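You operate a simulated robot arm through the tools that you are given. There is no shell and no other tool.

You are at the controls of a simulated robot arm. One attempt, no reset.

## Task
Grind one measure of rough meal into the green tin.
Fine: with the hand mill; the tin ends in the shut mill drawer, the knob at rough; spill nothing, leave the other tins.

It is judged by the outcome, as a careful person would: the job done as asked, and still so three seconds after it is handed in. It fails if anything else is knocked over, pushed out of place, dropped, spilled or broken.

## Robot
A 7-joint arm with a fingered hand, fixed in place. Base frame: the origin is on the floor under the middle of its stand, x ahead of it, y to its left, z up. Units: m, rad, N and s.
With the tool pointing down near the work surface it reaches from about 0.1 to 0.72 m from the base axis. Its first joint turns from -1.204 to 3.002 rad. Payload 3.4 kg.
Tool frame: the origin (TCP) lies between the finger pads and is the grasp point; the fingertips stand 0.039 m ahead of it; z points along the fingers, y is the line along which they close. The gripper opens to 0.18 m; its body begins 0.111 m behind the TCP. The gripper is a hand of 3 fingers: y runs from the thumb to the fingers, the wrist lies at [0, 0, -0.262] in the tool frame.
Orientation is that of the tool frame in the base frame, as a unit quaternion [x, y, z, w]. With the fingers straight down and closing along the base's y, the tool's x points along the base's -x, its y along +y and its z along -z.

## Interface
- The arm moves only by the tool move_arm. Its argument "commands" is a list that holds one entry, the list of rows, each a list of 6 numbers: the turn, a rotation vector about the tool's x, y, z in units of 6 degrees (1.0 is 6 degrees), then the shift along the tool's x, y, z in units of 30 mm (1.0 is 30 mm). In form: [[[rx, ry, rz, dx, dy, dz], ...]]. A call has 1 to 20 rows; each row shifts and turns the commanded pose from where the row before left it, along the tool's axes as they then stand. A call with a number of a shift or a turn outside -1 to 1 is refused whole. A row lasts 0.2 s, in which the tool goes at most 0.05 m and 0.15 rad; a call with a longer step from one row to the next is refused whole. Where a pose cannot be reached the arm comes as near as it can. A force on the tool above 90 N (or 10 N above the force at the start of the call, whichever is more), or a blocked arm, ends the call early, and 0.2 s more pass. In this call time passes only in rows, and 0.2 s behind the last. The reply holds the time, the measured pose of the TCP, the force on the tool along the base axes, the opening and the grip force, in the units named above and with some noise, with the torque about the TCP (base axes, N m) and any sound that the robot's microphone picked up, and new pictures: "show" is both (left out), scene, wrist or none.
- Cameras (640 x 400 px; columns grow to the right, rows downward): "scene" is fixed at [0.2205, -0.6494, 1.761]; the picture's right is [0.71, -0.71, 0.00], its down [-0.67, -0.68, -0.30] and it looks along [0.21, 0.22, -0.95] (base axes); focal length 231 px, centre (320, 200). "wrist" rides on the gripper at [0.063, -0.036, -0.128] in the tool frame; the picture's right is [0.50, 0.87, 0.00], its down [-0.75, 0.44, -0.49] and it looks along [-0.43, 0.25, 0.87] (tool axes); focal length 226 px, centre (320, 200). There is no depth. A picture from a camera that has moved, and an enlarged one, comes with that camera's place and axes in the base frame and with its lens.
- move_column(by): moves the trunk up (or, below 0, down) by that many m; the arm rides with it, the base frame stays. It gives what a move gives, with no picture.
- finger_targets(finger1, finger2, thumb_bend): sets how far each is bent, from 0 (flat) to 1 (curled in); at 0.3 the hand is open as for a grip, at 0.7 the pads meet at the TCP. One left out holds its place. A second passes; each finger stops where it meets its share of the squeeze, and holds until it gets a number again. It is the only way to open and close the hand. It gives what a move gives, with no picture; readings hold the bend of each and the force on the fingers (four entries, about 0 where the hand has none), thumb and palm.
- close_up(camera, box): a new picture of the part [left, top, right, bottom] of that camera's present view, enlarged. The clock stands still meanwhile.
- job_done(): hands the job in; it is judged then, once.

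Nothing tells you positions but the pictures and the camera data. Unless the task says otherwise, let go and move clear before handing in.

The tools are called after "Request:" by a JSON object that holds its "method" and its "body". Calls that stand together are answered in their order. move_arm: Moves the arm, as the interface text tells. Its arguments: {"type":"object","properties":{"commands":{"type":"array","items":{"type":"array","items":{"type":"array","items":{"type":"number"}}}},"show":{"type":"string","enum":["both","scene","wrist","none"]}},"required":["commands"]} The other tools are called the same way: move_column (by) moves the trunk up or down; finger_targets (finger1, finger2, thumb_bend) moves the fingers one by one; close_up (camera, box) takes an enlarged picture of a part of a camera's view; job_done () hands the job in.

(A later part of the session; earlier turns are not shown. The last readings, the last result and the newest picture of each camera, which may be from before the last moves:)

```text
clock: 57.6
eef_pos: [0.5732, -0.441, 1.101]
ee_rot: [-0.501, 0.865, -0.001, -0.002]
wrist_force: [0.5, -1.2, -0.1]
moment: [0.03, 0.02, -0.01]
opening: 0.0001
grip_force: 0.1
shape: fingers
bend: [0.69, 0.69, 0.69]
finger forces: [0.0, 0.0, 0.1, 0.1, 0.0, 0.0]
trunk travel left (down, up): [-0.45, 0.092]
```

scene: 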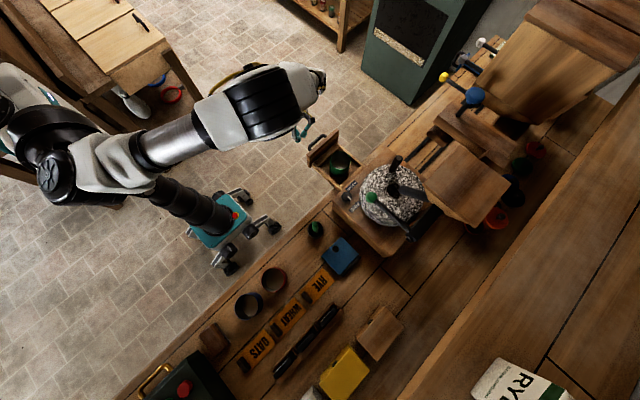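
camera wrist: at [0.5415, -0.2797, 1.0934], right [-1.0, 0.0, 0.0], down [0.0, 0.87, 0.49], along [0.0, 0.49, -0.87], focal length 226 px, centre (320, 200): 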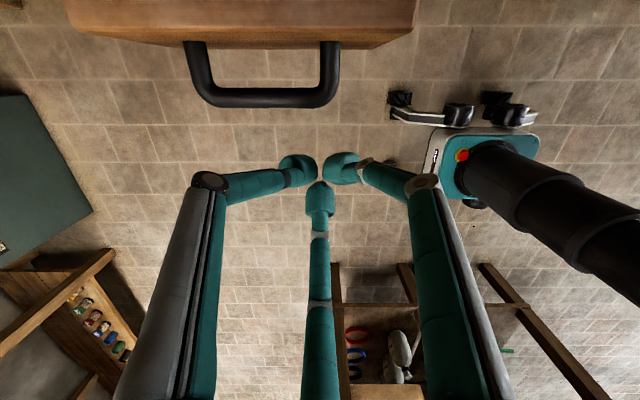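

The dry run of the push path above the drawer worked. I'll go back to the front and lower the trunk so the fingers come down in front of the handle.

Request:
{"method": "move_arm", "body": {"commands": [[[0, 0, 0, -0.868, 0.497, 0], [0, 0, 0, -0.868, 0.497, 0], [0, 0, 0, -0.868, 0.497, 0], [0, 0, 0, -0.868, 0.497, 0], [0, 0, 0, -0.868, 0.497, 0], [0, 0, 0, -0.868, 0.497, 0], [0, 0, 0, -0.868, 0.497, 0], [0, 0, 0, -0.868, 0.497, 0], [0, 0, 0, -0.868, 0.497, 0]]], "show": "none"}}

Request:
{"method": "move_column", "body": {"by": -0.1}}

Request:
{"method": "close_up", "body": {"camera": "wrist", "box": [160, 0, 480, 220]}}

```text
clock: 59.6
eef_pos: [0.5795, -0.1703, 1.1003]
ee_rot: [-0.5, 0.866, -0.001, -0.002]
wrist_force: [0.6, 0.5, -0.4]
moment: [-0.01, 0.03, 0.05]
opening: 0.0
grip_force: 0.0
shape: fingers
bend: [0.69, 0.69, 0.69]
finger forces: [0.1, 0.0, 0.1, 0.1, 0.0, 0.0]
trunk travel left (down, up): [-0.45, 0.092]
```

```text
clock: 60.9
eef_pos: [0.5777, -0.1695, 1.0011]
ee_rot: [-0.5, 0.866, -0.002, -0.001]
wrist_force: [-0.8, 0.7, -0.7]
moment: [0.03, -0.02, 0.01]
opening: 0.0002
grip_force: 0.1
shape: fingers
bend: [0.69, 0.69, 0.69]
finger forces: [0.1, 0.0, 0.0, 0.0, 0.0, 0.0]
trunk travel left (down, up): [-0.35, 0.192]
```

```text
1.82 times, centred on (320, 110) of wrist
camera zoom: at [0.577, -0.2424, 1.1295], right [-1.0, 0.0, 0.0], down [0.0, 0.87, 0.49], along [0.0, 0.49, -0.87], focal length 411 px, centre (320, 364)
```

zoom: 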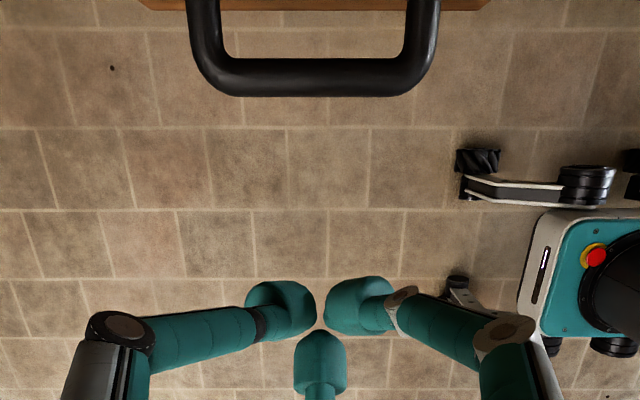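

Request:
{"method": "move_column", "body": {"by": -0.075}}

Request:
{"method": "close_up", "body": {"camera": "wrist", "box": [160, 0, 480, 220]}}

Request:
{"method": "close_up", "body": {"camera": "scene", "box": [280, 80, 380, 180]}}

```text
clock: 62.0
eef_pos: [0.5762, -0.1699, 0.9266]
ee_rot: [-0.501, 0.865, -0.001, -0.002]
wrist_force: [-0.2, -0.2, 0.3]
moment: [-0.05, -0.02, -0.01]
opening: 0.0005
grip_force: 0.0
shape: fingers
bend: [0.69, 0.69, 0.69]
finger forces: [0.0, 0.0, 0.0, 0.0, 0.1, 0.1]
trunk travel left (down, up): [-0.275, 0.267]
```

```text
1.82 times, centred on (320, 110) of wrist
camera zoom: at [0.5765, -0.2423, 1.055], right [-1.0, 0.0, 0.0], down [0.0, 0.87, 0.49], along [0.0, 0.49, -0.87], focal length 411 px, centre (320, 364)
```

zoom: 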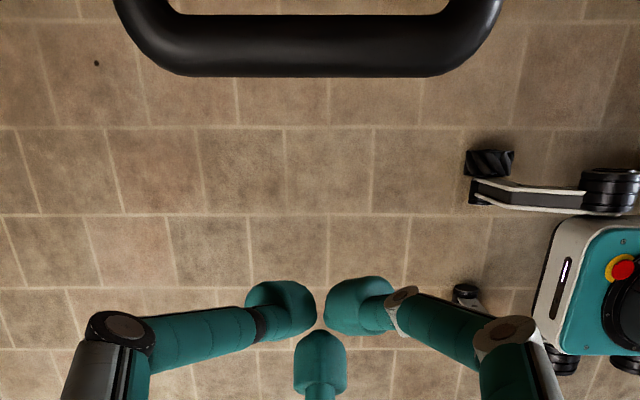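

```text
4.00 times, centred on (330, 130) of scene
camera zoom: at [0.2205, -0.6494, 1.761], right [0.71, -0.71, 0.0], down [-0.67, -0.68, -0.3], along [0.21, 0.22, -0.95], focal length 925 px, centre (280, 480)
```

zoom: 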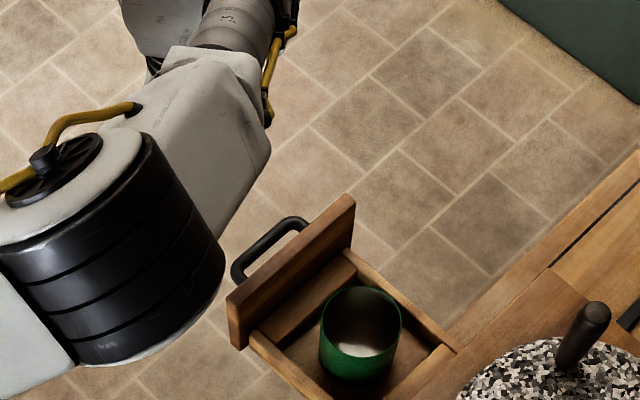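

Request:
{"method": "move_arm", "body": {"commands": [[[0, 0, 0, 0.434, -0.249, 0], [0, 0, 0, 0.434, -0.249, 0], [0, 0, 0, 0.286, -0.164, 0], [0, 0, 0, 0.286, -0.164, 0], [0, 0, 0, 0.286, -0.164, 0], [0, 0, 0, 0.286, -0.164, 0]]], "show": "none"}}

Request:
{"method": "close_up", "body": {"camera": "scene", "box": [280, 80, 380, 180]}}

Request:
{"method": "close_up", "body": {"camera": "wrist", "box": [160, 0, 480, 220]}}

```text
clock: 63.5
eef_pos: [0.5779, -0.2403, 0.9247]
ee_rot: [-0.501, 0.866, -0.002, 0.0]
wrist_force: [-1.4, -0.3, 0.9]
moment: [-0.02, 0.01, -0.01]
opening: 0.0
grip_force: 0.6
shape: fingers
bend: [0.69, 0.69, 0.69]
finger forces: [0.2, 0.0, 0.0, 0.0, 0.0, 0.1]
trunk travel left (down, up): [-0.275, 0.267]
```

```text
4.00 times, centred on (330, 130) of scene
camera zoom: at [0.2205, -0.6494, 1.761], right [0.71, -0.71, 0.0], down [-0.67, -0.68, -0.3], along [0.21, 0.22, -0.95], focal length 925 px, centre (280, 480)
```

zoom: 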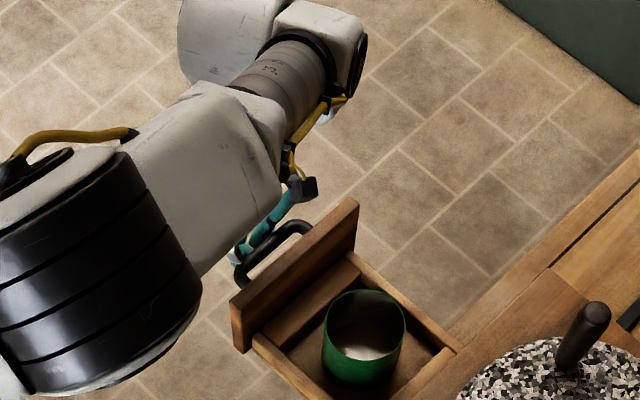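

```text
1.82 times, centred on (320, 110) of wrist
camera zoom: at [0.5774, -0.3124, 1.0538], right [-1.0, 0.0, 0.0], down [0.0, 0.87, 0.49], along [0.0, 0.49, -0.87], focal length 411 px, centre (320, 364)
```

zoom: 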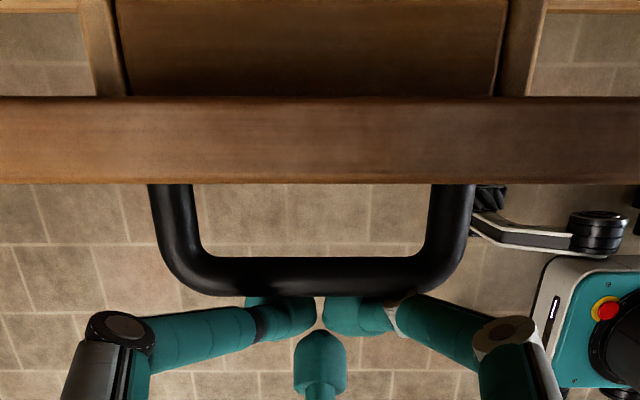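

The fingers touch the handle and the drawer has begun to move with little force. I'll keep pushing gently.

Request:
{"method": "move_arm", "body": {"commands": [[[0, 0, 0, 0.25, -0.143, 0], [0, 0, 0, 0.25, -0.143, 0], [0, 0, 0, 0.25, -0.143, 0], [0, 0, 0, 0.25, -0.143, 0], [0, 0, 0, 0.25, -0.143, 0], [0, 0, 0, 0.25, -0.143, 0], [0, 0, 0, 0.25, -0.143, 0], [0, 0, 0, 0.25, -0.143, 0], [0, 0, 0, 0.25, -0.143, 0], [0, 0, 0, 0.25, -0.143, 0]]], "show": "none"}}

Request:
{"method": "close_up", "body": {"camera": "scene", "box": [280, 80, 400, 200]}}

Request:
{"method": "close_up", "body": {"camera": "wrist", "box": [160, 0, 480, 220]}}

```text
clock: 65.7
eef_pos: [0.5772, -0.3271, 0.9248]
ee_rot: [-0.501, 0.866, -0.001, -0.002]
wrist_force: [-0.2, -0.1, 0.8]
moment: [-0.01, -0.02, -0.03]
opening: 0.0003
grip_force: 0.1
shape: fingers
bend: [0.69, 0.69, 0.69]
finger forces: [0.3, 0.1, 0.0, 0.0, 0.0, 0.1]
trunk travel left (down, up): [-0.275, 0.267]
```

```text
3.33 times, centred on (340, 140) of scene
camera zoom: at [0.2205, -0.6494, 1.761], right [0.71, -0.71, 0.0], down [-0.67, -0.68, -0.3], along [0.21, 0.22, -0.95], focal length 771 px, centre (253, 400)
```

zoom: 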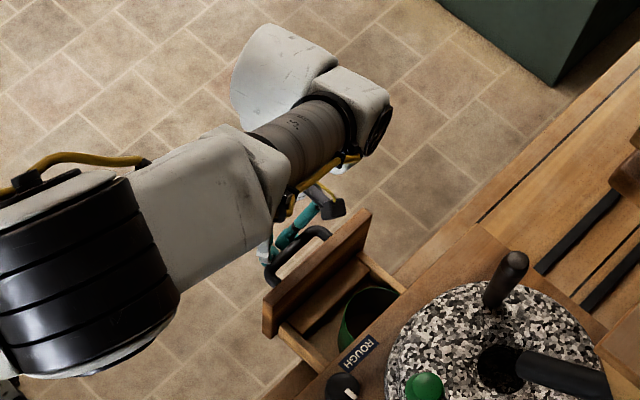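

```text
1.82 times, centred on (320, 110) of wrist
camera zoom: at [0.5779, -0.3984, 1.0531], right [-1.0, 0.0, 0.0], down [0.0, 0.87, 0.49], along [0.0, 0.49, -0.87], focal length 411 px, centre (320, 364)
```

zoom: 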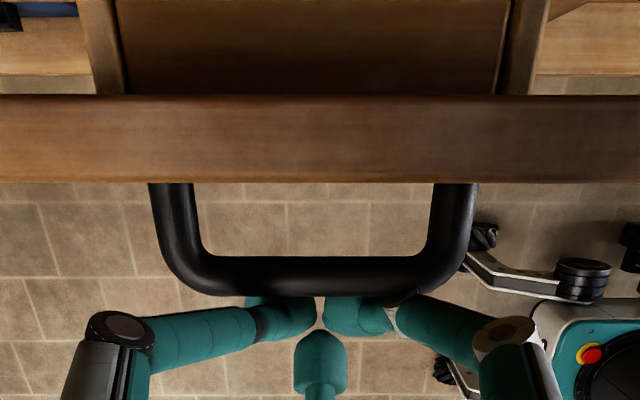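

Request:
{"method": "move_arm", "body": {"commands": [[[0, 0, 0, 0.25, -0.143, 0], [0, 0, 0, 0.25, -0.143, 0], [0, 0, 0, 0.25, -0.143, 0], [0, 0, 0, 0.25, -0.143, 0], [0, 0, 0, 0.25, -0.143, 0], [0, 0, 0, 0.25, -0.143, 0], [0, 0, 0, 0.25, -0.143, 0], [0, 0, 0, 0.25, -0.143, 0]]], "show": "none"}}

Request:
{"method": "close_up", "body": {"camera": "scene", "box": [300, 100, 400, 200]}}

Request:
{"method": "close_up", "body": {"camera": "wrist", "box": [160, 0, 480, 220]}}

```text
clock: 67.5
eef_pos: [0.5762, -0.3963, 0.9259]
ee_rot: [-0.501, 0.865, -0.001, -0.001]
wrist_force: [-0.6, -0.1, 0.6]
moment: [-0.01, 0.0, -0.03]
opening: 0.0
grip_force: 0.0
shape: fingers
bend: [0.69, 0.69, 0.69]
finger forces: [0.0, 0.0, 0.0, 0.0, 0.0, 0.0]
trunk travel left (down, up): [-0.275, 0.267]
```

```text
4.00 times, centred on (350, 150) of scene
camera zoom: at [0.2205, -0.6494, 1.761], right [0.71, -0.71, 0.0], down [-0.67, -0.68, -0.3], along [0.21, 0.22, -0.95], focal length 925 px, centre (200, 400)
```

zoom: 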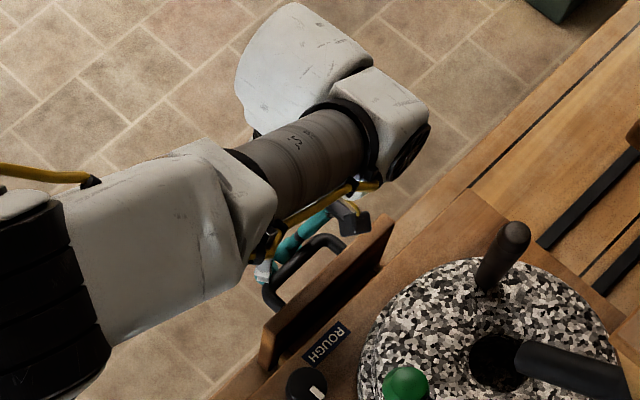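

```text
1.82 times, centred on (320, 110) of wrist
camera zoom: at [0.5758, -0.4685, 1.0547], right [-1.0, 0.0, 0.0], down [0.0, 0.87, 0.49], along [0.0, 0.49, -0.87], focal length 411 px, centre (320, 364)
```

zoom: 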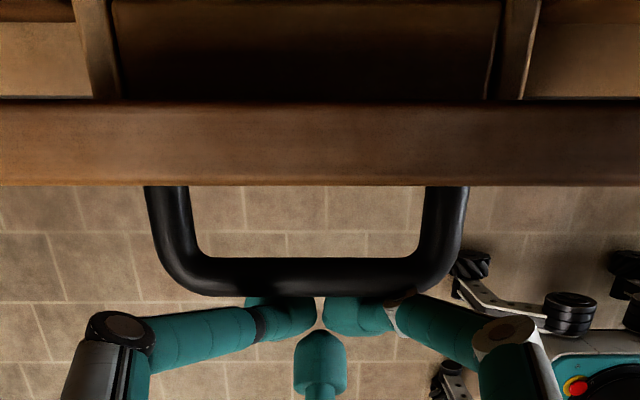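

Request:
{"method": "move_arm", "body": {"commands": [[[0, 0, 0, 0.2, -0.114, 0], [0, 0, 0, 0.2, -0.114, 0], [0, 0, 0, 0.2, -0.114, 0]]], "show": "none"}}

Request:
{"method": "close_up", "body": {"camera": "wrist", "box": [160, 0, 480, 220]}}

Request:
{"method": "close_up", "body": {"camera": "scene", "box": [310, 110, 400, 200]}}

```text
clock: 68.2
eef_pos: [0.5772, -0.4155, 0.9261]
ee_rot: [-0.5, 0.866, -0.001, -0.002]
wrist_force: [-1.0, 0.3, -0.6]
moment: [0.01, 0.02, -0.02]
opening: 0.0
grip_force: 0.0
shape: fingers
bend: [0.69, 0.69, 0.69]
finger forces: [0.0, 0.1, 0.0, 0.0, 0.0, 0.1]
trunk travel left (down, up): [-0.275, 0.267]
```

```text
1.82 times, centred on (320, 110) of wrist
camera zoom: at [0.5767, -0.4888, 1.0533], right [-1.0, 0.0, 0.0], down [0.0, 0.87, 0.49], along [0.0, 0.49, -0.87], focal length 411 px, centre (320, 364)
```

zoom: 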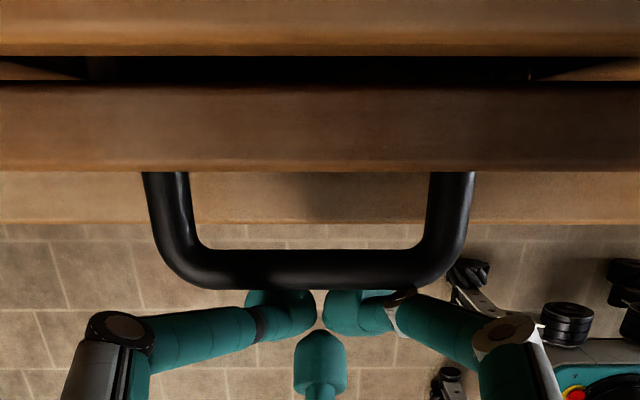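

```text
4.44 times, centred on (355, 155) of scene
camera zoom: at [0.2205, -0.6494, 1.761], right [0.71, -0.71, 0.0], down [-0.67, -0.68, -0.3], along [0.21, 0.22, -0.95], focal length 1028 px, centre (164, 400)
```

zoom: 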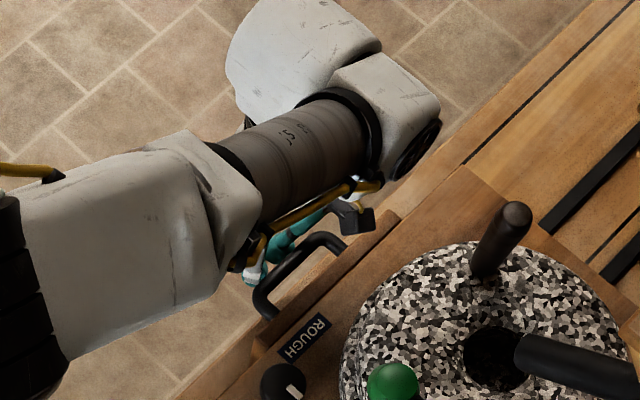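

Request:
{"method": "move_arm", "body": {"commands": [[[0, 0, 0, 0.15, -0.086, 0], [0, 0, 0, 0.15, -0.086, 0], [0, 0, 0, 0.15, -0.086, 0]]], "show": "none"}}

Request:
{"method": "close_up", "body": {"camera": "wrist", "box": [160, 0, 480, 220]}}

```text
clock: 69.0
eef_pos: [0.5775, -0.4302, 0.9261]
ee_rot: [-0.501, 0.865, -0.002, -0.001]
wrist_force: [-0.1, 2.2, 1.8]
moment: [0.03, 0.01, -0.1]
opening: 0.0002
grip_force: 0.9
shape: fingers
bend: [0.7, 0.69, 0.69]
finger forces: [3.0, 0.0, 0.1, 0.0, 0.0, 0.1]
trunk travel left (down, up): [-0.275, 0.267]
```

```text
1.82 times, centred on (320, 110) of wrist
camera zoom: at [0.5772, -0.5019, 1.0553], right [-1.0, 0.0, 0.0], down [0.0, 0.87, 0.49], along [0.0, 0.49, -0.87], focal length 411 px, centre (320, 364)
```

zoom: 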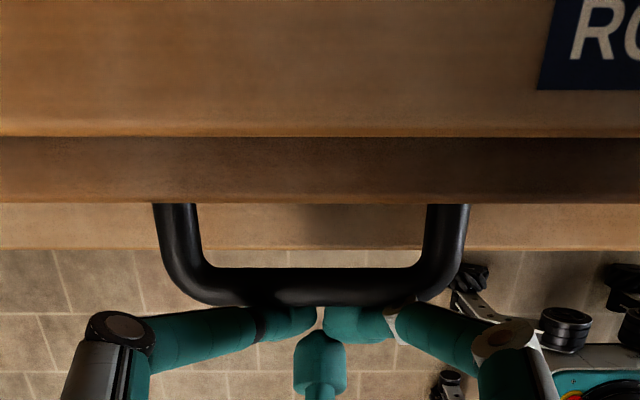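

Request:
{"method": "move_arm", "body": {"commands": [[[0, 0, 0, 0.1, -0.057, 0]]], "show": "none"}}

Request:
{"method": "move_arm", "body": {"commands": [[[0, 0, 0, 0.1, -0.057, 0]]], "show": "none"}}

Request:
{"method": "close_up", "body": {"camera": "wrist", "box": [160, 0, 480, 220]}}

```text
clock: 69.5
eef_pos: [0.5778, -0.4312, 0.9278]
ee_rot: [-0.502, 0.865, 0.0, -0.001]
wrist_force: [0.6, 11.8, 1.0]
moment: [0.12, -0.01, -0.01]
opening: 0.0
grip_force: 5.1
shape: fingers
bend: [0.7, 0.69, 0.7]
finger forces: [4.4, 0.1, 0.0, 0.1, 6.0, 0.1]
trunk travel left (down, up): [-0.275, 0.267]
```

```text
clock: 69.8
eef_pos: [0.5785, -0.433, 0.9294]
ee_rot: [-0.502, 0.865, -0.002, -0.001]
wrist_force: [3.8, 25.9, 0.7]
moment: [0.35, 0.0, 0.15]
opening: 0.0
grip_force: 12.7
shape: fingers
bend: [0.7, 0.69, 0.71]
finger forces: [6.5, 0.1, 0.1, 0.1, 19.1, 0.0]
trunk travel left (down, up): [-0.275, 0.267]
```

```text
1.82 times, centred on (320, 110) of wrist
camera zoom: at [0.5789, -0.5056, 1.0569], right [-1.0, 0.0, 0.0], down [0.0, 0.87, 0.49], along [0.0, 0.49, -0.87], focal length 411 px, centre (320, 364)
```

zoom: 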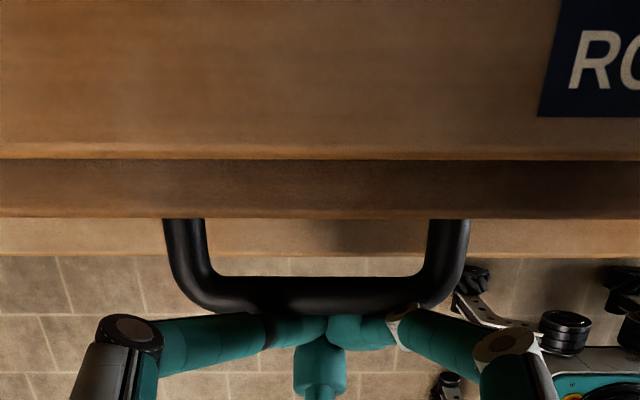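

The drawer is at its stop (26 N of resistance). I'll back away and check that it stays shut.

Request:
{"method": "move_arm", "body": {"commands": [[[0, 0, 0, -0.3, 0.172, 0], [0, 0, 0, -0.6, 0.344, 0], [0, 0, 0, -0.868, 0.497, 0], [0, 0, 0, -0.868, 0.497, 0], [0, 0, 0, -0.868, 0.497, 0], [0, 0, 0, -0.868, 0.497, 0], [0, 0, 0, -0.868, 0.497, 0]]], "show": "both"}}

Request:
{"method": "close_up", "body": {"camera": "scene", "box": [310, 110, 400, 200]}}

```text
clock: 71.5
eef_pos: [0.5758, -0.2552, 0.9261]
ee_rot: [-0.5, 0.866, -0.002, -0.002]
wrist_force: [-0.1, 0.2, 0.3]
moment: [0.01, 0.0, 0.0]
opening: 0.0
grip_force: 0.1
shape: fingers
bend: [0.69, 0.69, 0.69]
finger forces: [0.0, 0.1, 0.1, 0.1, 0.0, 0.1]
trunk travel left (down, up): [-0.275, 0.267]
camera wrist: at [0.5765, -0.3263, 1.0538], right [-1.0, 0.0, 0.0], down [0.0, 0.87, 0.49], along [0.0, 0.49, -0.87], focal length 226 px, centre (320, 200)
```

scene: 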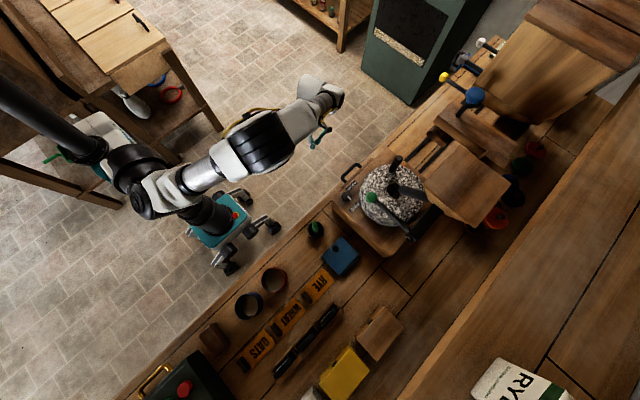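
wrist: 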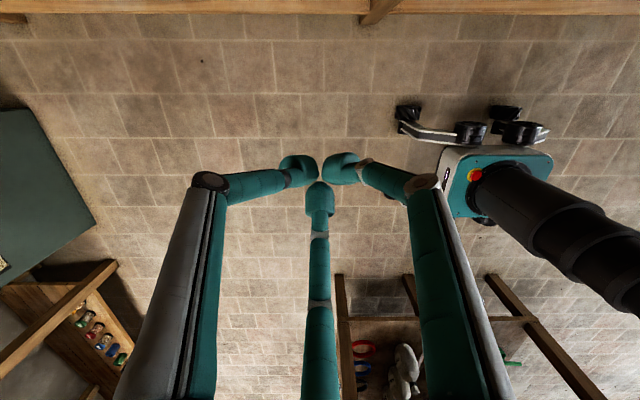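

```text
4.44 times, centred on (355, 155) of scene
camera zoom: at [0.2205, -0.6494, 1.761], right [0.71, -0.71, 0.0], down [-0.67, -0.68, -0.3], along [0.21, 0.22, -0.95], focal length 1028 px, centre (164, 400)
```

zoom: 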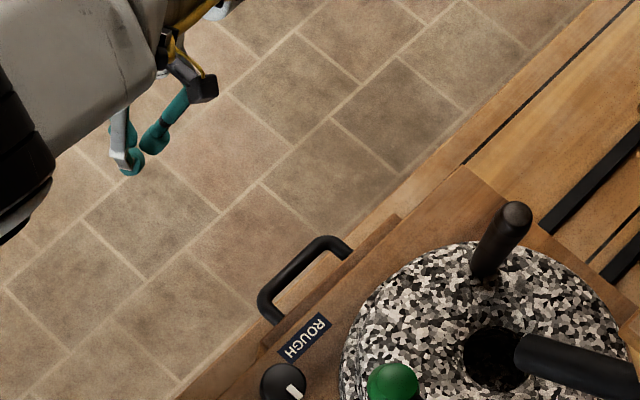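

The drawer is shut with the tin inside. Next is the knob. I'll raise the trunk again, turn the hand so the thumb faces the mill, and look at the knob from above.

Request:
{"method": "move_column", "body": {"by": 0.175}}

Request:
{"method": "move_arm", "body": {"commands": [[[0, 0, 1, 0, 0, -0.2], [0, 0, 1, 0, 0, -0.2], [0, 0, 1, 0, 0, -0.2], [0, 0, 1, 0, 0, -0.2], [0, 0, 1, 0, 0, -0.2], [0, 0, 1, 0, 0, 0], [0, 0, 1, 0, 0, 0], [0, 0, 1, 0, 0, 0], [0, 0, 1, 0, 0, 0], [0, 0, 1, 0, 0, 0]]], "show": "none"}}

```text
clock: 73.4
eef_pos: [0.5788, -0.2565, 1.1011]
ee_rot: [-0.501, 0.866, -0.001, -0.001]
wrist_force: [-0.4, 0.3, -0.3]
moment: [0.02, 0.02, -0.01]
opening: 0.0
grip_force: 0.0
shape: fingers
bend: [0.69, 0.69, 0.69]
finger forces: [0.0, 0.0, 0.0, 0.1, 0.0, 0.0]
trunk travel left (down, up): [-0.45, 0.092]
```

```text
clock: 75.6
eef_pos: [0.5762, -0.2577, 1.1307]
ee_rot: [0.002, 1.0, -0.002, -0.001]
wrist_force: [-0.4, 0.2, 0.5]
moment: [-0.03, 0.06, 0.04]
opening: 0.0001
grip_force: 0.0
shape: fingers
bend: [0.69, 0.69, 0.69]
finger forces: [0.0, 0.0, 0.0, 0.0, 0.0, 0.1]
trunk travel left (down, up): [-0.45, 0.092]
```

Request:
{"method": "move_arm", "body": {"commands": [[[0, 0, 0, 0.47, -0.8, 0], [0, 0, 0, 0.47, -0.8, 0], [0, 0, 0, 0.47, -0.8, 0], [0, 0, 0, 0.47, -0.8, 0], [0, 0, 0, 0.47, -0.8, 0], [0, 0, 0, 0.47, -0.8, 0], [0, 0, 0, 0.47, -0.8, 0], [0, 0, 0, 0.47, -0.8, 0]]], "show": "both"}}

Request:
{"method": "close_up", "body": {"camera": "scene", "box": [320, 140, 440, 240]}}

Request:
{"method": "close_up", "body": {"camera": "wrist", "box": [100, 20, 380, 220]}}

```text
clock: 77.4
eef_pos: [0.4655, -0.4504, 1.1316]
ee_rot: [0.0, 1.0, -0.001, 0.0]
wrist_force: [-0.5, 0.0, -0.2]
moment: [-0.01, 0.0, 0.0]
opening: 0.0
grip_force: 0.1
shape: fingers
bend: [0.69, 0.69, 0.69]
finger forces: [0.0, 0.0, 0.1, 0.0, 0.0, 0.0]
trunk travel left (down, up): [-0.45, 0.092]
camera wrist: at [0.4016, -0.487, 1.2601], right [-0.5, 0.87, 0.0], down [0.75, 0.44, 0.49], along [0.43, 0.24, -0.87], focal length 226 px, centre (320, 200)
```

scene: 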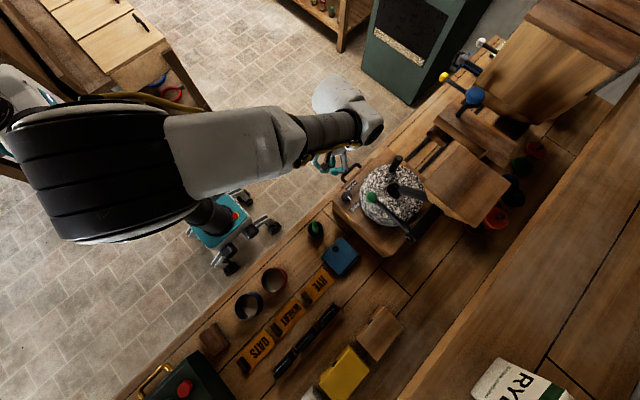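
wrist: 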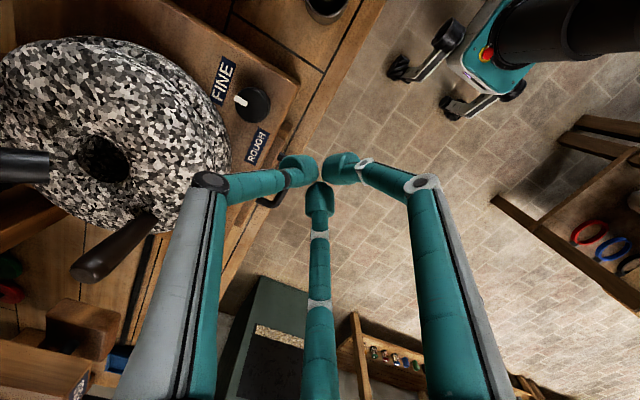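

```text
4.00 times, centred on (380, 190) of scene
camera zoom: at [0.2205, -0.6494, 1.761], right [0.71, -0.71, 0.0], down [-0.67, -0.68, -0.3], along [0.21, 0.22, -0.95], focal length 925 px, centre (80, 240)
```

zoom: 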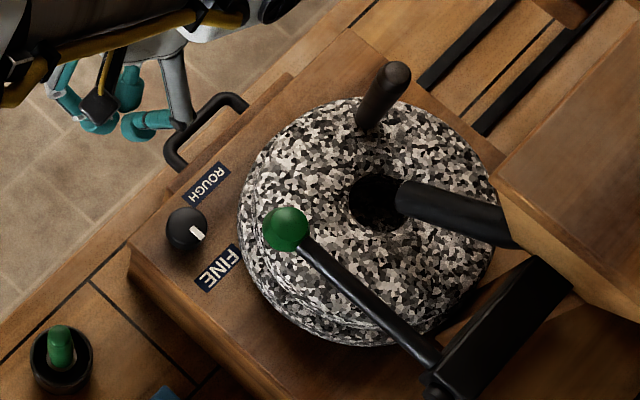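

```text
2.00 times, centred on (240, 120) of wrist
camera zoom: at [0.4016, -0.487, 1.2601], right [-0.5, 0.87, 0.0], down [0.75, 0.44, 0.49], along [0.43, 0.24, -0.87], focal length 452 px, centre (480, 360)
```

zoom: 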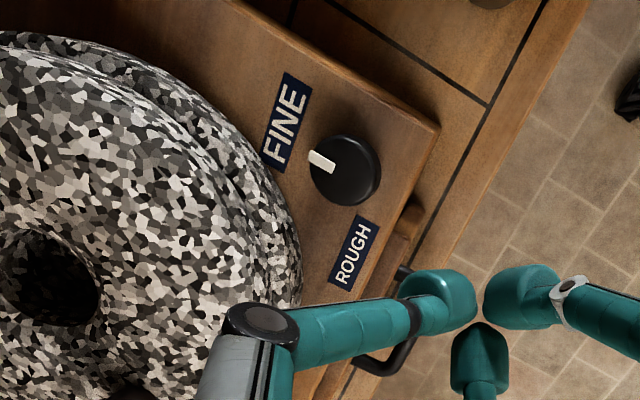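

The knob sits at about (0.4645, -0.536). I'll lower the closed fingertips beside its front side, press lightly, and roll it with a small stroke toward -x (counter-clockwise, from FINE to ROUGH).

Request:
{"method": "move_arm", "body": {"commands": [[[0, 0, 0, -0.35, 0, 0.9], [0, 0, 0, 0, 0, 0.9], [0, 0, 0, 0, 0, 0.9], [0, 0, 0, 0, 0, 0.85]]], "show": "wrist"}}

Request:
{"method": "close_up", "body": {"camera": "scene", "box": [320, 140, 440, 240]}}

Request:
{"method": "close_up", "body": {"camera": "wrist", "box": [160, 50, 420, 230]}}

```text
clock: 78.4
eef_pos: [0.4747, -0.4508, 1.025]
ee_rot: [0.0, 1.0, -0.001, -0.001]
wrist_force: [-0.5, 0.2, -0.3]
moment: [0.01, -0.04, 0.01]
opening: 0.0001
grip_force: 0.1
shape: fingers
bend: [0.69, 0.69, 0.69]
finger forces: [0.1, 0.0, 0.0, 0.0, 0.1, 0.0]
trunk travel left (down, up): [-0.45, 0.092]
camera wrist: at [0.4119, -0.4864, 1.1525], right [-0.5, 0.87, 0.0], down [0.75, 0.44, 0.49], along [0.42, 0.24, -0.87], focal length 226 px, centre (320, 200)
```

wrist: 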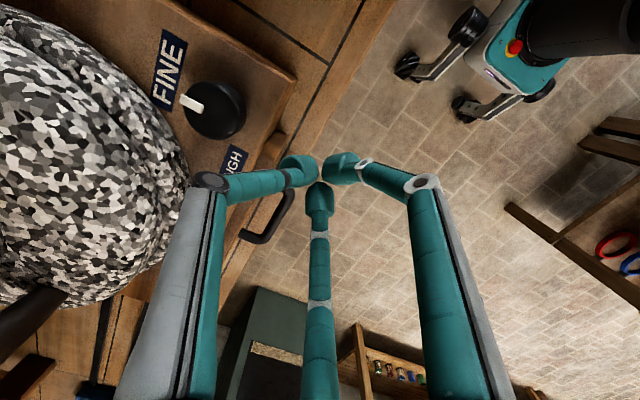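

```text
4.00 times, centred on (380, 190) of scene
camera zoom: at [0.2205, -0.6494, 1.761], right [0.71, -0.71, 0.0], down [-0.67, -0.68, -0.3], along [0.21, 0.22, -0.95], focal length 925 px, centre (80, 240)
```

zoom: 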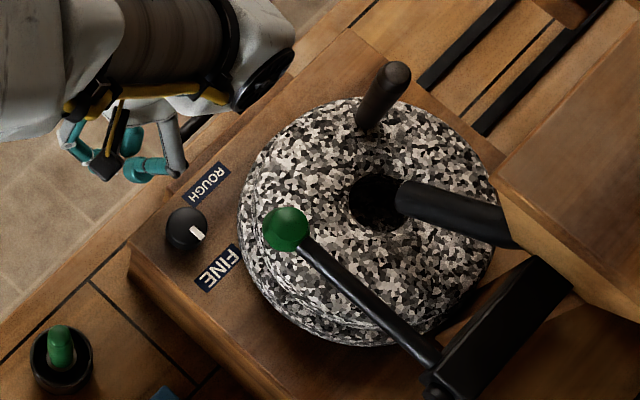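

```text
2.22 times, centred on (290, 140) of wrist
camera zoom: at [0.4119, -0.4864, 1.1525], right [-0.5, 0.87, 0.0], down [0.75, 0.44, 0.49], along [0.42, 0.24, -0.87], focal length 502 px, centre (387, 333)
```

zoom: 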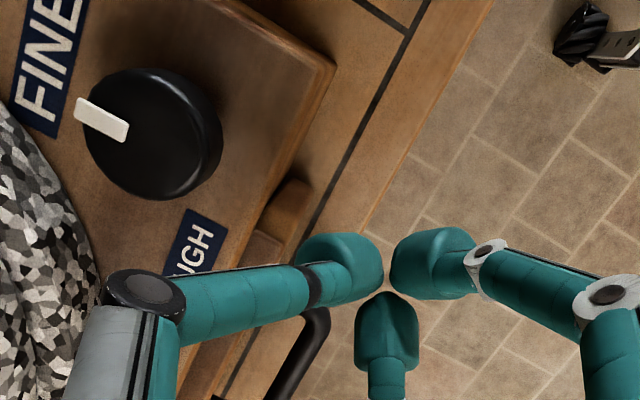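

Request:
{"method": "move_arm", "body": {"commands": [[[0, 0, 0, 0, -0.5, 0], [0, 0, 0, 0, -0.5, 0], [0, 0, 0, 0, -0.1, 0]]], "show": "none"}}

Request:
{"method": "move_arm", "body": {"commands": [[[0, 0, 0, 0, -0.1, 0]]], "show": "none"}}

Request:
{"method": "close_up", "body": {"camera": "wrist", "box": [160, 50, 420, 230]}}

```text
clock: 79.2
eef_pos: [0.4746, -0.4826, 1.024]
ee_rot: [-0.001, 1.0, -0.002, -0.001]
wrist_force: [-0.6, 0.8, -0.1]
moment: [0.04, 0.01, 0.0]
opening: 0.0002
grip_force: 0.0
shape: fingers
bend: [0.69, 0.69, 0.69]
finger forces: [0.1, 0.0, 0.1, 0.0, 0.0, 0.1]
trunk travel left (down, up): [-0.45, 0.092]
```

```text
clock: 79.6
eef_pos: [0.4749, -0.4853, 1.0239]
ee_rot: [-0.001, 1.0, -0.002, -0.001]
wrist_force: [0.0, 1.3, -0.1]
moment: [0.0, 0.03, -0.02]
opening: 0.0002
grip_force: 0.1
shape: fingers
bend: [0.69, 0.69, 0.69]
finger forces: [0.1, 0.0, 0.0, 0.0, 0.0, 0.0]
trunk travel left (down, up): [-0.45, 0.092]
```

```text
2.22 times, centred on (290, 140) of wrist
camera zoom: at [0.412, -0.5218, 1.1524], right [-0.5, 0.87, 0.0], down [0.75, 0.44, 0.49], along [0.43, 0.24, -0.87], focal length 502 px, centre (387, 333)
```

zoom: 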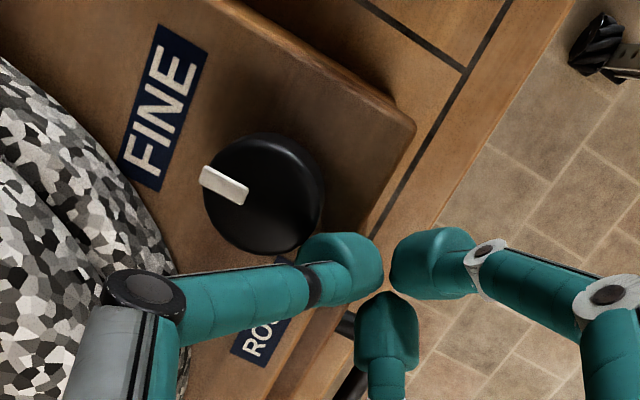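

Request:
{"method": "move_arm", "body": {"commands": [[[0, 0, 0, 0, -0.1, 0]]], "show": "none"}}

Request:
{"method": "move_arm", "body": {"commands": [[[0, 0, 0, 0, -0.1, 0]]], "show": "none"}}

```text
clock: 80.0
eef_pos: [0.4744, -0.4898, 1.0241]
ee_rot: [-0.001, 1.0, -0.001, -0.001]
wrist_force: [0.2, -0.2, -0.2]
moment: [0.01, 0.01, 0.04]
opening: 0.0
grip_force: 0.0
shape: fingers
bend: [0.69, 0.69, 0.69]
finger forces: [0.1, 0.1, 0.1, 0.0, 0.0, 0.0]
trunk travel left (down, up): [-0.45, 0.092]
```

```text
clock: 80.4
eef_pos: [0.4758, -0.4912, 1.0241]
ee_rot: [-0.001, 1.0, -0.002, -0.001]
wrist_force: [0.8, -0.4, 0.3]
moment: [-0.01, 0.01, -0.01]
opening: 0.0
grip_force: 0.1
shape: fingers
bend: [0.69, 0.69, 0.69]
finger forces: [0.0, 0.1, 0.0, 0.0, 0.1, 0.1]
trunk travel left (down, up): [-0.45, 0.092]
```

Request:
{"method": "move_arm", "body": {"commands": [[[0, 0, 0, 0, -0.1, 0]]], "show": "none"}}

Request:
{"method": "move_arm", "body": {"commands": [[[0, 0, 0, 0, -0.1, 0]]], "show": "none"}}

Request:
{"method": "close_up", "body": {"camera": "wrist", "box": [160, 50, 420, 230]}}

```text
clock: 80.8
eef_pos: [0.4756, -0.4962, 1.0246]
ee_rot: [0.0, 1.0, -0.002, -0.001]
wrist_force: [0.1, 0.1, 0.5]
moment: [-0.03, 0.01, 0.02]
opening: 0.0
grip_force: 0.2
shape: fingers
bend: [0.69, 0.69, 0.69]
finger forces: [0.0, 0.0, 0.0, 0.0, 0.1, 0.0]
trunk travel left (down, up): [-0.45, 0.092]
```

```text
clock: 81.2
eef_pos: [0.4744, -0.4977, 1.0239]
ee_rot: [-0.001, 1.0, -0.002, -0.001]
wrist_force: [0.0, -1.2, -0.2]
moment: [-0.05, -0.02, -0.02]
opening: 0.0
grip_force: 0.0
shape: fingers
bend: [0.69, 0.69, 0.69]
finger forces: [0.1, 0.1, 0.0, 0.1, 0.1, 0.0]
trunk travel left (down, up): [-0.45, 0.092]
```

```text
2.22 times, centred on (290, 140) of wrist
camera zoom: at [0.4123, -0.5341, 1.1532], right [-0.5, 0.87, 0.0], down [0.75, 0.44, 0.49], along [0.42, 0.24, -0.87], focal length 502 px, centre (387, 333)
```

zoom: 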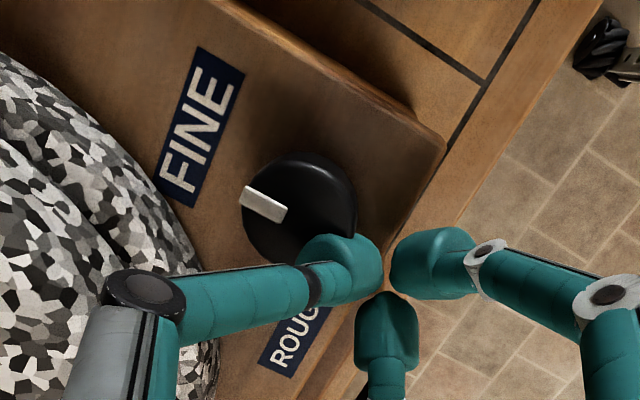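

Request:
{"method": "move_arm", "body": {"commands": [[[0, 0, 0, 0, 0.5, 0], [0, 0, 0, 0, 0.4, 0], [0, 0, 0, 0, 0, 0.5]]], "show": "none"}}

Request:
{"method": "close_up", "body": {"camera": "scene", "box": [320, 140, 400, 220]}}

Request:
{"method": "move_arm", "body": {"commands": [[[0, 0, 0, 0, -0.3, 0], [0, 0, 0, 0, -0.2, 0]]], "show": "none"}}

Request:
{"method": "move_arm", "body": {"commands": [[[0, 0, 0, 0, -0.1, 0]]], "show": "none"}}

```text
clock: 82.0
eef_pos: [0.4763, -0.472, 1.0089]
ee_rot: [0.0, 1.0, -0.002, 0.0]
wrist_force: [0.9, 0.6, 0.0]
moment: [0.02, 0.0, 0.02]
opening: 0.0
grip_force: 0.1
shape: fingers
bend: [0.69, 0.69, 0.69]
finger forces: [0.0, 0.1, 0.0, 0.1, 0.1, 0.0]
trunk travel left (down, up): [-0.45, 0.092]
```

```text
5.00 times, centred on (360, 180) of scene
camera zoom: at [0.2205, -0.6494, 1.761], right [0.71, -0.71, 0.0], down [-0.67, -0.68, -0.3], along [0.21, 0.22, -0.95], focal length 1156 px, centre (120, 300)
```

zoom: 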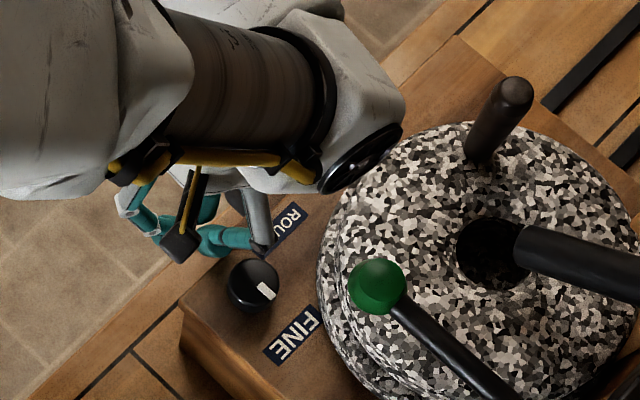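

```text
clock: 82.6
eef_pos: [0.4741, -0.4877, 1.0102]
ee_rot: [0.0, 1.0, -0.002, 0.0]
wrist_force: [-1.2, 0.7, 0.2]
moment: [0.01, -0.03, -0.03]
opening: 0.0001
grip_force: 0.0
shape: fingers
bend: [0.69, 0.69, 0.69]
finger forces: [0.0, 0.1, 0.1, 0.0, 0.1, 0.1]
trunk travel left (down, up): [-0.45, 0.092]
```

```text
clock: 83.0
eef_pos: [0.4759, -0.4898, 1.0098]
ee_rot: [-0.001, 1.0, -0.002, 0.0]
wrist_force: [-0.6, 0.6, 0.0]
moment: [0.05, -0.04, 0.06]
opening: 0.0
grip_force: 0.2
shape: fingers
bend: [0.69, 0.69, 0.69]
finger forces: [0.1, 0.0, 0.1, 0.0, 0.5, 0.0]
trunk travel left (down, up): [-0.45, 0.092]
```

Request:
{"method": "move_arm", "body": {"commands": [[[0, 0, 0, 0, -0.09, 0], [0, 0, 0, 0.133, 0.047, 0], [0, 0, 0, 0.137, 0.027, 0], [0, 0, 0, 0.14, 0.007, 0]]], "show": "none"}}

Request:
{"method": "close_up", "body": {"camera": "wrist", "box": [160, 50, 420, 230]}}

Request:
{"method": "close_up", "body": {"camera": "scene", "box": [320, 140, 400, 220]}}

```text
clock: 84.0
eef_pos: [0.4621, -0.4902, 1.0094]
ee_rot: [-0.001, 1.0, -0.001, 0.0]
wrist_force: [0.3, 1.9, 0.8]
moment: [-0.04, 0.0, 0.03]
opening: 0.0
grip_force: 1.1
shape: fingers
bend: [0.69, 0.69, 0.7]
finger forces: [0.0, 0.0, 0.0, 0.1, 1.5, 0.0]
trunk travel left (down, up): [-0.45, 0.092]
```

```text
2.22 times, centred on (290, 140) of wrist
camera zoom: at [0.3998, -0.5265, 1.1392], right [-0.5, 0.87, 0.0], down [0.75, 0.44, 0.49], along [0.43, 0.24, -0.87], focal length 502 px, centre (387, 333)
```

zoom: 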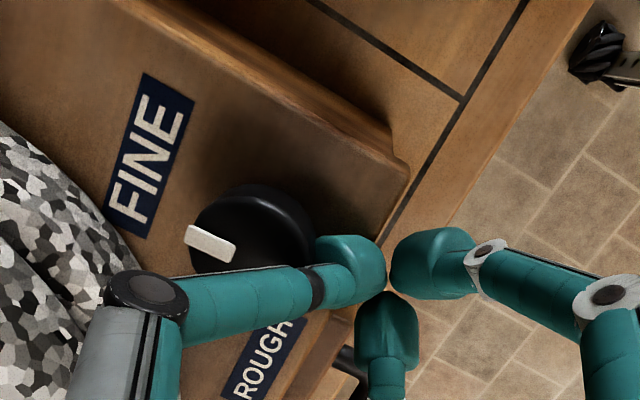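

```text
5.00 times, centred on (360, 180) of scene
camera zoom: at [0.2205, -0.6494, 1.761], right [0.71, -0.71, 0.0], down [-0.67, -0.68, -0.3], along [0.21, 0.22, -0.95], focal length 1156 px, centre (120, 300)
```

zoom: 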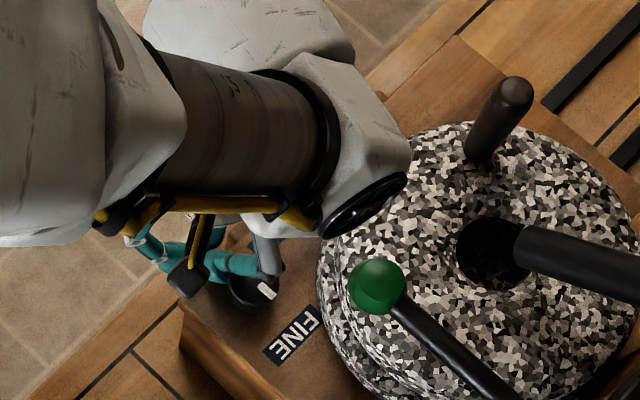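

Request:
{"method": "move_arm", "body": {"commands": [[[0, 0, 0, -0.4, 0.2, 0], [0, 0, 0, 0, -0.2, 0], [0, 0, 0, 0, -0.15, 0]]], "show": "none"}}

```text
clock: 84.8
eef_pos: [0.4755, -0.4953, 1.0106]
ee_rot: [-0.001, 1.0, -0.002, -0.001]
wrist_force: [0.0, 4.2, 2.6]
moment: [0.02, 0.03, -0.01]
opening: 0.0002
grip_force: 2.3
shape: fingers
bend: [0.69, 0.69, 0.71]
finger forces: [0.1, 0.0, 0.0, 0.1, 5.4, 0.1]
trunk travel left (down, up): [-0.45, 0.092]
```

Request:
{"method": "move_arm", "body": {"commands": [[[0, 0, 0, 0, -0.12, 0]]], "show": "none"}}

Request:
{"method": "move_arm", "body": {"commands": [[[0, 0, 0, 0.133, 0.047, 0], [0, 0, 0, 0.137, 0.027, 0], [0, 0, 0, 0.14, 0.007, 0], [0, 0, 0, 0.14, -0.013, 0]]], "show": "none"}}

Request:
{"method": "close_up", "body": {"camera": "wrist", "box": [160, 50, 420, 230]}}

Request:
{"method": "close_up", "body": {"camera": "scene", "box": [320, 140, 400, 220]}}

```text
clock: 85.2
eef_pos: [0.4757, -0.4956, 1.0105]
ee_rot: [-0.002, 1.0, -0.001, 0.0]
wrist_force: [1.3, 7.7, 2.6]
moment: [-0.01, 0.02, -0.01]
opening: 0.0001
grip_force: 4.8
shape: fingers
bend: [0.69, 0.69, 0.71]
finger forces: [0.1, 0.0, 0.0, 0.0, 9.0, 0.1]
trunk travel left (down, up): [-0.45, 0.092]
```

```text
clock: 86.2
eef_pos: [0.4562, -0.4959, 1.0108]
ee_rot: [0.0, 1.0, -0.001, -0.001]
wrist_force: [-1.9, 6.2, 4.5]
moment: [-0.04, 0.03, -0.05]
opening: 0.0002
grip_force: 4.9
shape: fingers
bend: [0.69, 0.69, 0.71]
finger forces: [0.1, 0.1, 0.1, 0.0, 9.4, 0.0]
trunk travel left (down, up): [-0.45, 0.092]
```

```text
2.22 times, centred on (290, 140) of wrist
camera zoom: at [0.3939, -0.5323, 1.1393], right [-0.5, 0.87, 0.0], down [0.75, 0.44, 0.49], along [0.42, 0.24, -0.87], focal length 502 px, centre (387, 333)
```

zoom: 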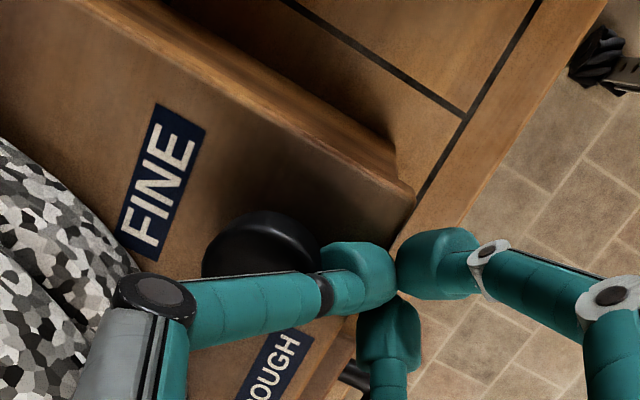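

```text
5.00 times, centred on (360, 180) of scene
camera zoom: at [0.2205, -0.6494, 1.761], right [0.71, -0.71, 0.0], down [-0.67, -0.68, -0.3], along [0.21, 0.22, -0.95], focal length 1156 px, centre (120, 300)
```

zoom: 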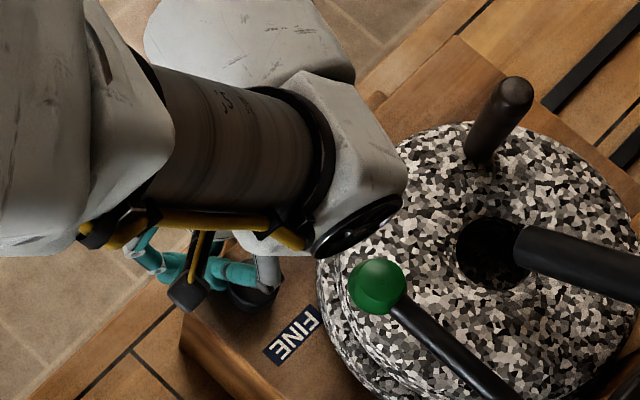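

Request:
{"method": "move_arm", "body": {"commands": [[[0, 0, 0, 0.137, -0.03, 0], [0, 0, 0, 0.13, -0.05, 0], [0, 0, 0, 0, 0.5, 0], [0, 0, 0, 0, 0.9, 0]]], "show": "none"}}

Request:
{"method": "close_up", "body": {"camera": "wrist", "box": [130, 40, 390, 220]}}

Request:
{"method": "close_up", "body": {"camera": "scene", "box": [320, 140, 400, 220]}}

```text
clock: 87.2
eef_pos: [0.4508, -0.4538, 1.0096]
ee_rot: [0.001, 1.0, -0.003, -0.001]
wrist_force: [0.0, 0.0, 0.1]
moment: [0.01, 0.0, 0.0]
opening: 0.0003
grip_force: 0.0
shape: fingers
bend: [0.69, 0.69, 0.69]
finger forces: [0.0, 0.0, 0.0, 0.0, 0.0, 0.0]
trunk travel left (down, up): [-0.45, 0.092]
```

```text
2.22 times, centred on (260, 130) of wrist
camera zoom: at [0.388, -0.4907, 1.138], right [-0.5, 0.87, 0.0], down [0.75, 0.44, 0.49], along [0.42, 0.24, -0.87], focal length 502 px, centre (453, 356)
```

zoom: 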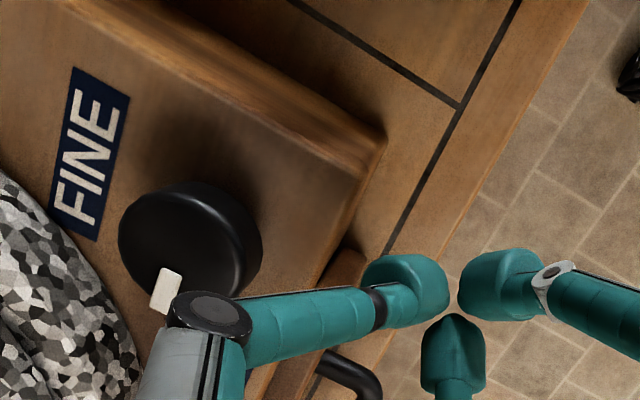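

```text
5.00 times, centred on (360, 180) of scene
camera zoom: at [0.2205, -0.6494, 1.761], right [0.71, -0.71, 0.0], down [-0.67, -0.68, -0.3], along [0.21, 0.22, -0.95], focal length 1156 px, centre (120, 300)
```

zoom: 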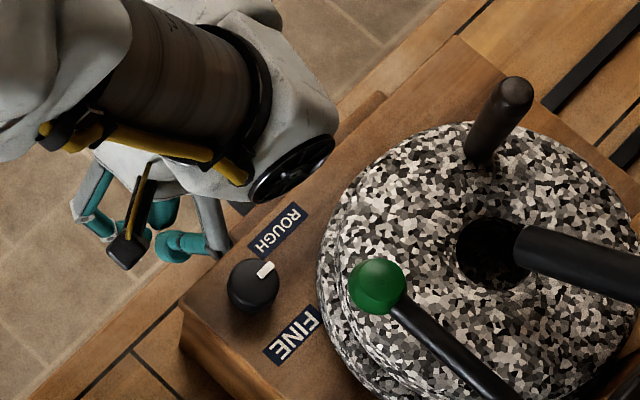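

The knob turned by nearly 90°. I'll rise a little to read its pointer accurately.

Request:
{"method": "move_arm", "body": {"commands": [[[0, 0, 0, 0, 0, -0.9], [0, 0, 0, 0, 0, -0.9], [0, 0, 0, 0, 0, -0.9], [0, 0, 0, 0, 0, -0.9]]], "show": "none"}}

Request:
{"method": "close_up", "body": {"camera": "wrist", "box": [180, 60, 300, 160]}}

Request:
{"method": "close_up", "body": {"camera": "scene", "box": [335, 180, 375, 215]}}

```text
clock: 88.2
eef_pos: [0.4503, -0.4579, 1.1175]
ee_rot: [-0.001, 1.0, -0.002, 0.0]
wrist_force: [0.1, -0.2, -0.2]
moment: [0.03, -0.01, -0.02]
opening: 0.0001
grip_force: 0.1
shape: fingers
bend: [0.69, 0.69, 0.69]
finger forces: [0.0, 0.0, 0.1, 0.0, 0.0, 0.0]
trunk travel left (down, up): [-0.45, 0.092]
```

```text
4.00 times, centred on (240, 110) of wrist
camera zoom: at [0.3875, -0.4926, 1.2466], right [-0.5, 0.87, 0.0], down [0.75, 0.44, 0.49], along [0.43, 0.24, -0.87], focal length 904 px, centre (640, 560)
```

zoom: 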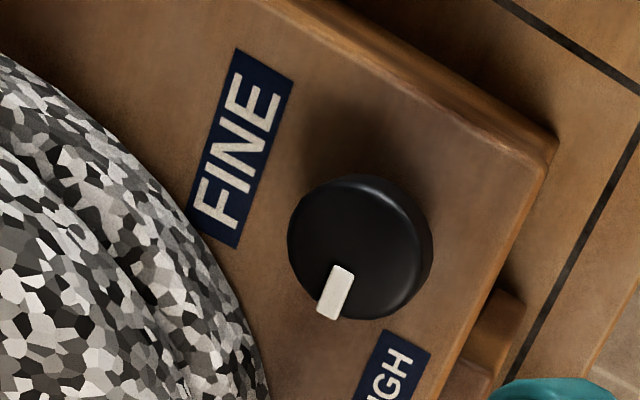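

```text
11.43 times, centred on (355, 198) of scene
camera zoom: at [0.2205, -0.6494, 1.761], right [0.71, -0.71, 0.0], down [-0.67, -0.68, -0.3], along [0.21, 0.22, -0.95], focal length 2642 px, centre (-80, 229)
```

zoom: 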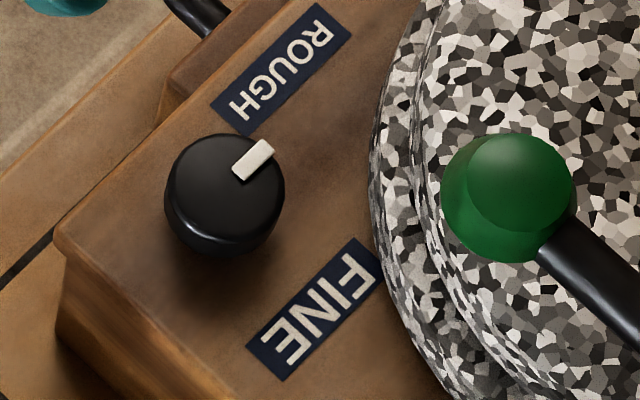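

The pointer now faces +x, beside the ROUGH label. To make sure it is at the end of its range, I'll press again and try one small further stroke in the same direction.

Request:
{"method": "move_arm", "body": {"commands": [[[0, 0, 0, -0.5, 0.1, 0.9], [0, 0, 0, 0, 0, 0.9], [0, 0, 0, 0, 0, 0.9], [0, 0, 0, 0, 0, 0.9], [0, 0, 0, 0, -0.5, 0], [0, 0, 0, 0, -0.4, 0]]], "show": "none"}}

Request:
{"method": "move_arm", "body": {"commands": [[[0, 0, 0, 0, -0.15, 0], [0, 0, 0, 0, -0.15, 0]]], "show": "none"}}

```text
clock: 89.6
eef_pos: [0.467, -0.4819, 1.0117]
ee_rot: [-0.001, 1.0, -0.003, 0.0]
wrist_force: [0.7, -0.2, 0.0]
moment: [0.01, 0.03, -0.01]
opening: 0.0002
grip_force: 0.2
shape: fingers
bend: [0.69, 0.69, 0.69]
finger forces: [0.0, 0.0, 0.0, 0.0, 0.1, 0.0]
trunk travel left (down, up): [-0.45, 0.092]
```

```text
clock: 90.2
eef_pos: [0.4666, -0.4892, 1.0114]
ee_rot: [-0.001, 1.0, -0.002, -0.001]
wrist_force: [-0.6, -0.2, -0.1]
moment: [-0.01, 0.0, 0.02]
opening: 0.0002
grip_force: 0.6
shape: fingers
bend: [0.69, 0.69, 0.69]
finger forces: [0.0, 0.0, 0.1, 0.0, 0.6, 0.1]
trunk travel left (down, up): [-0.45, 0.092]
```

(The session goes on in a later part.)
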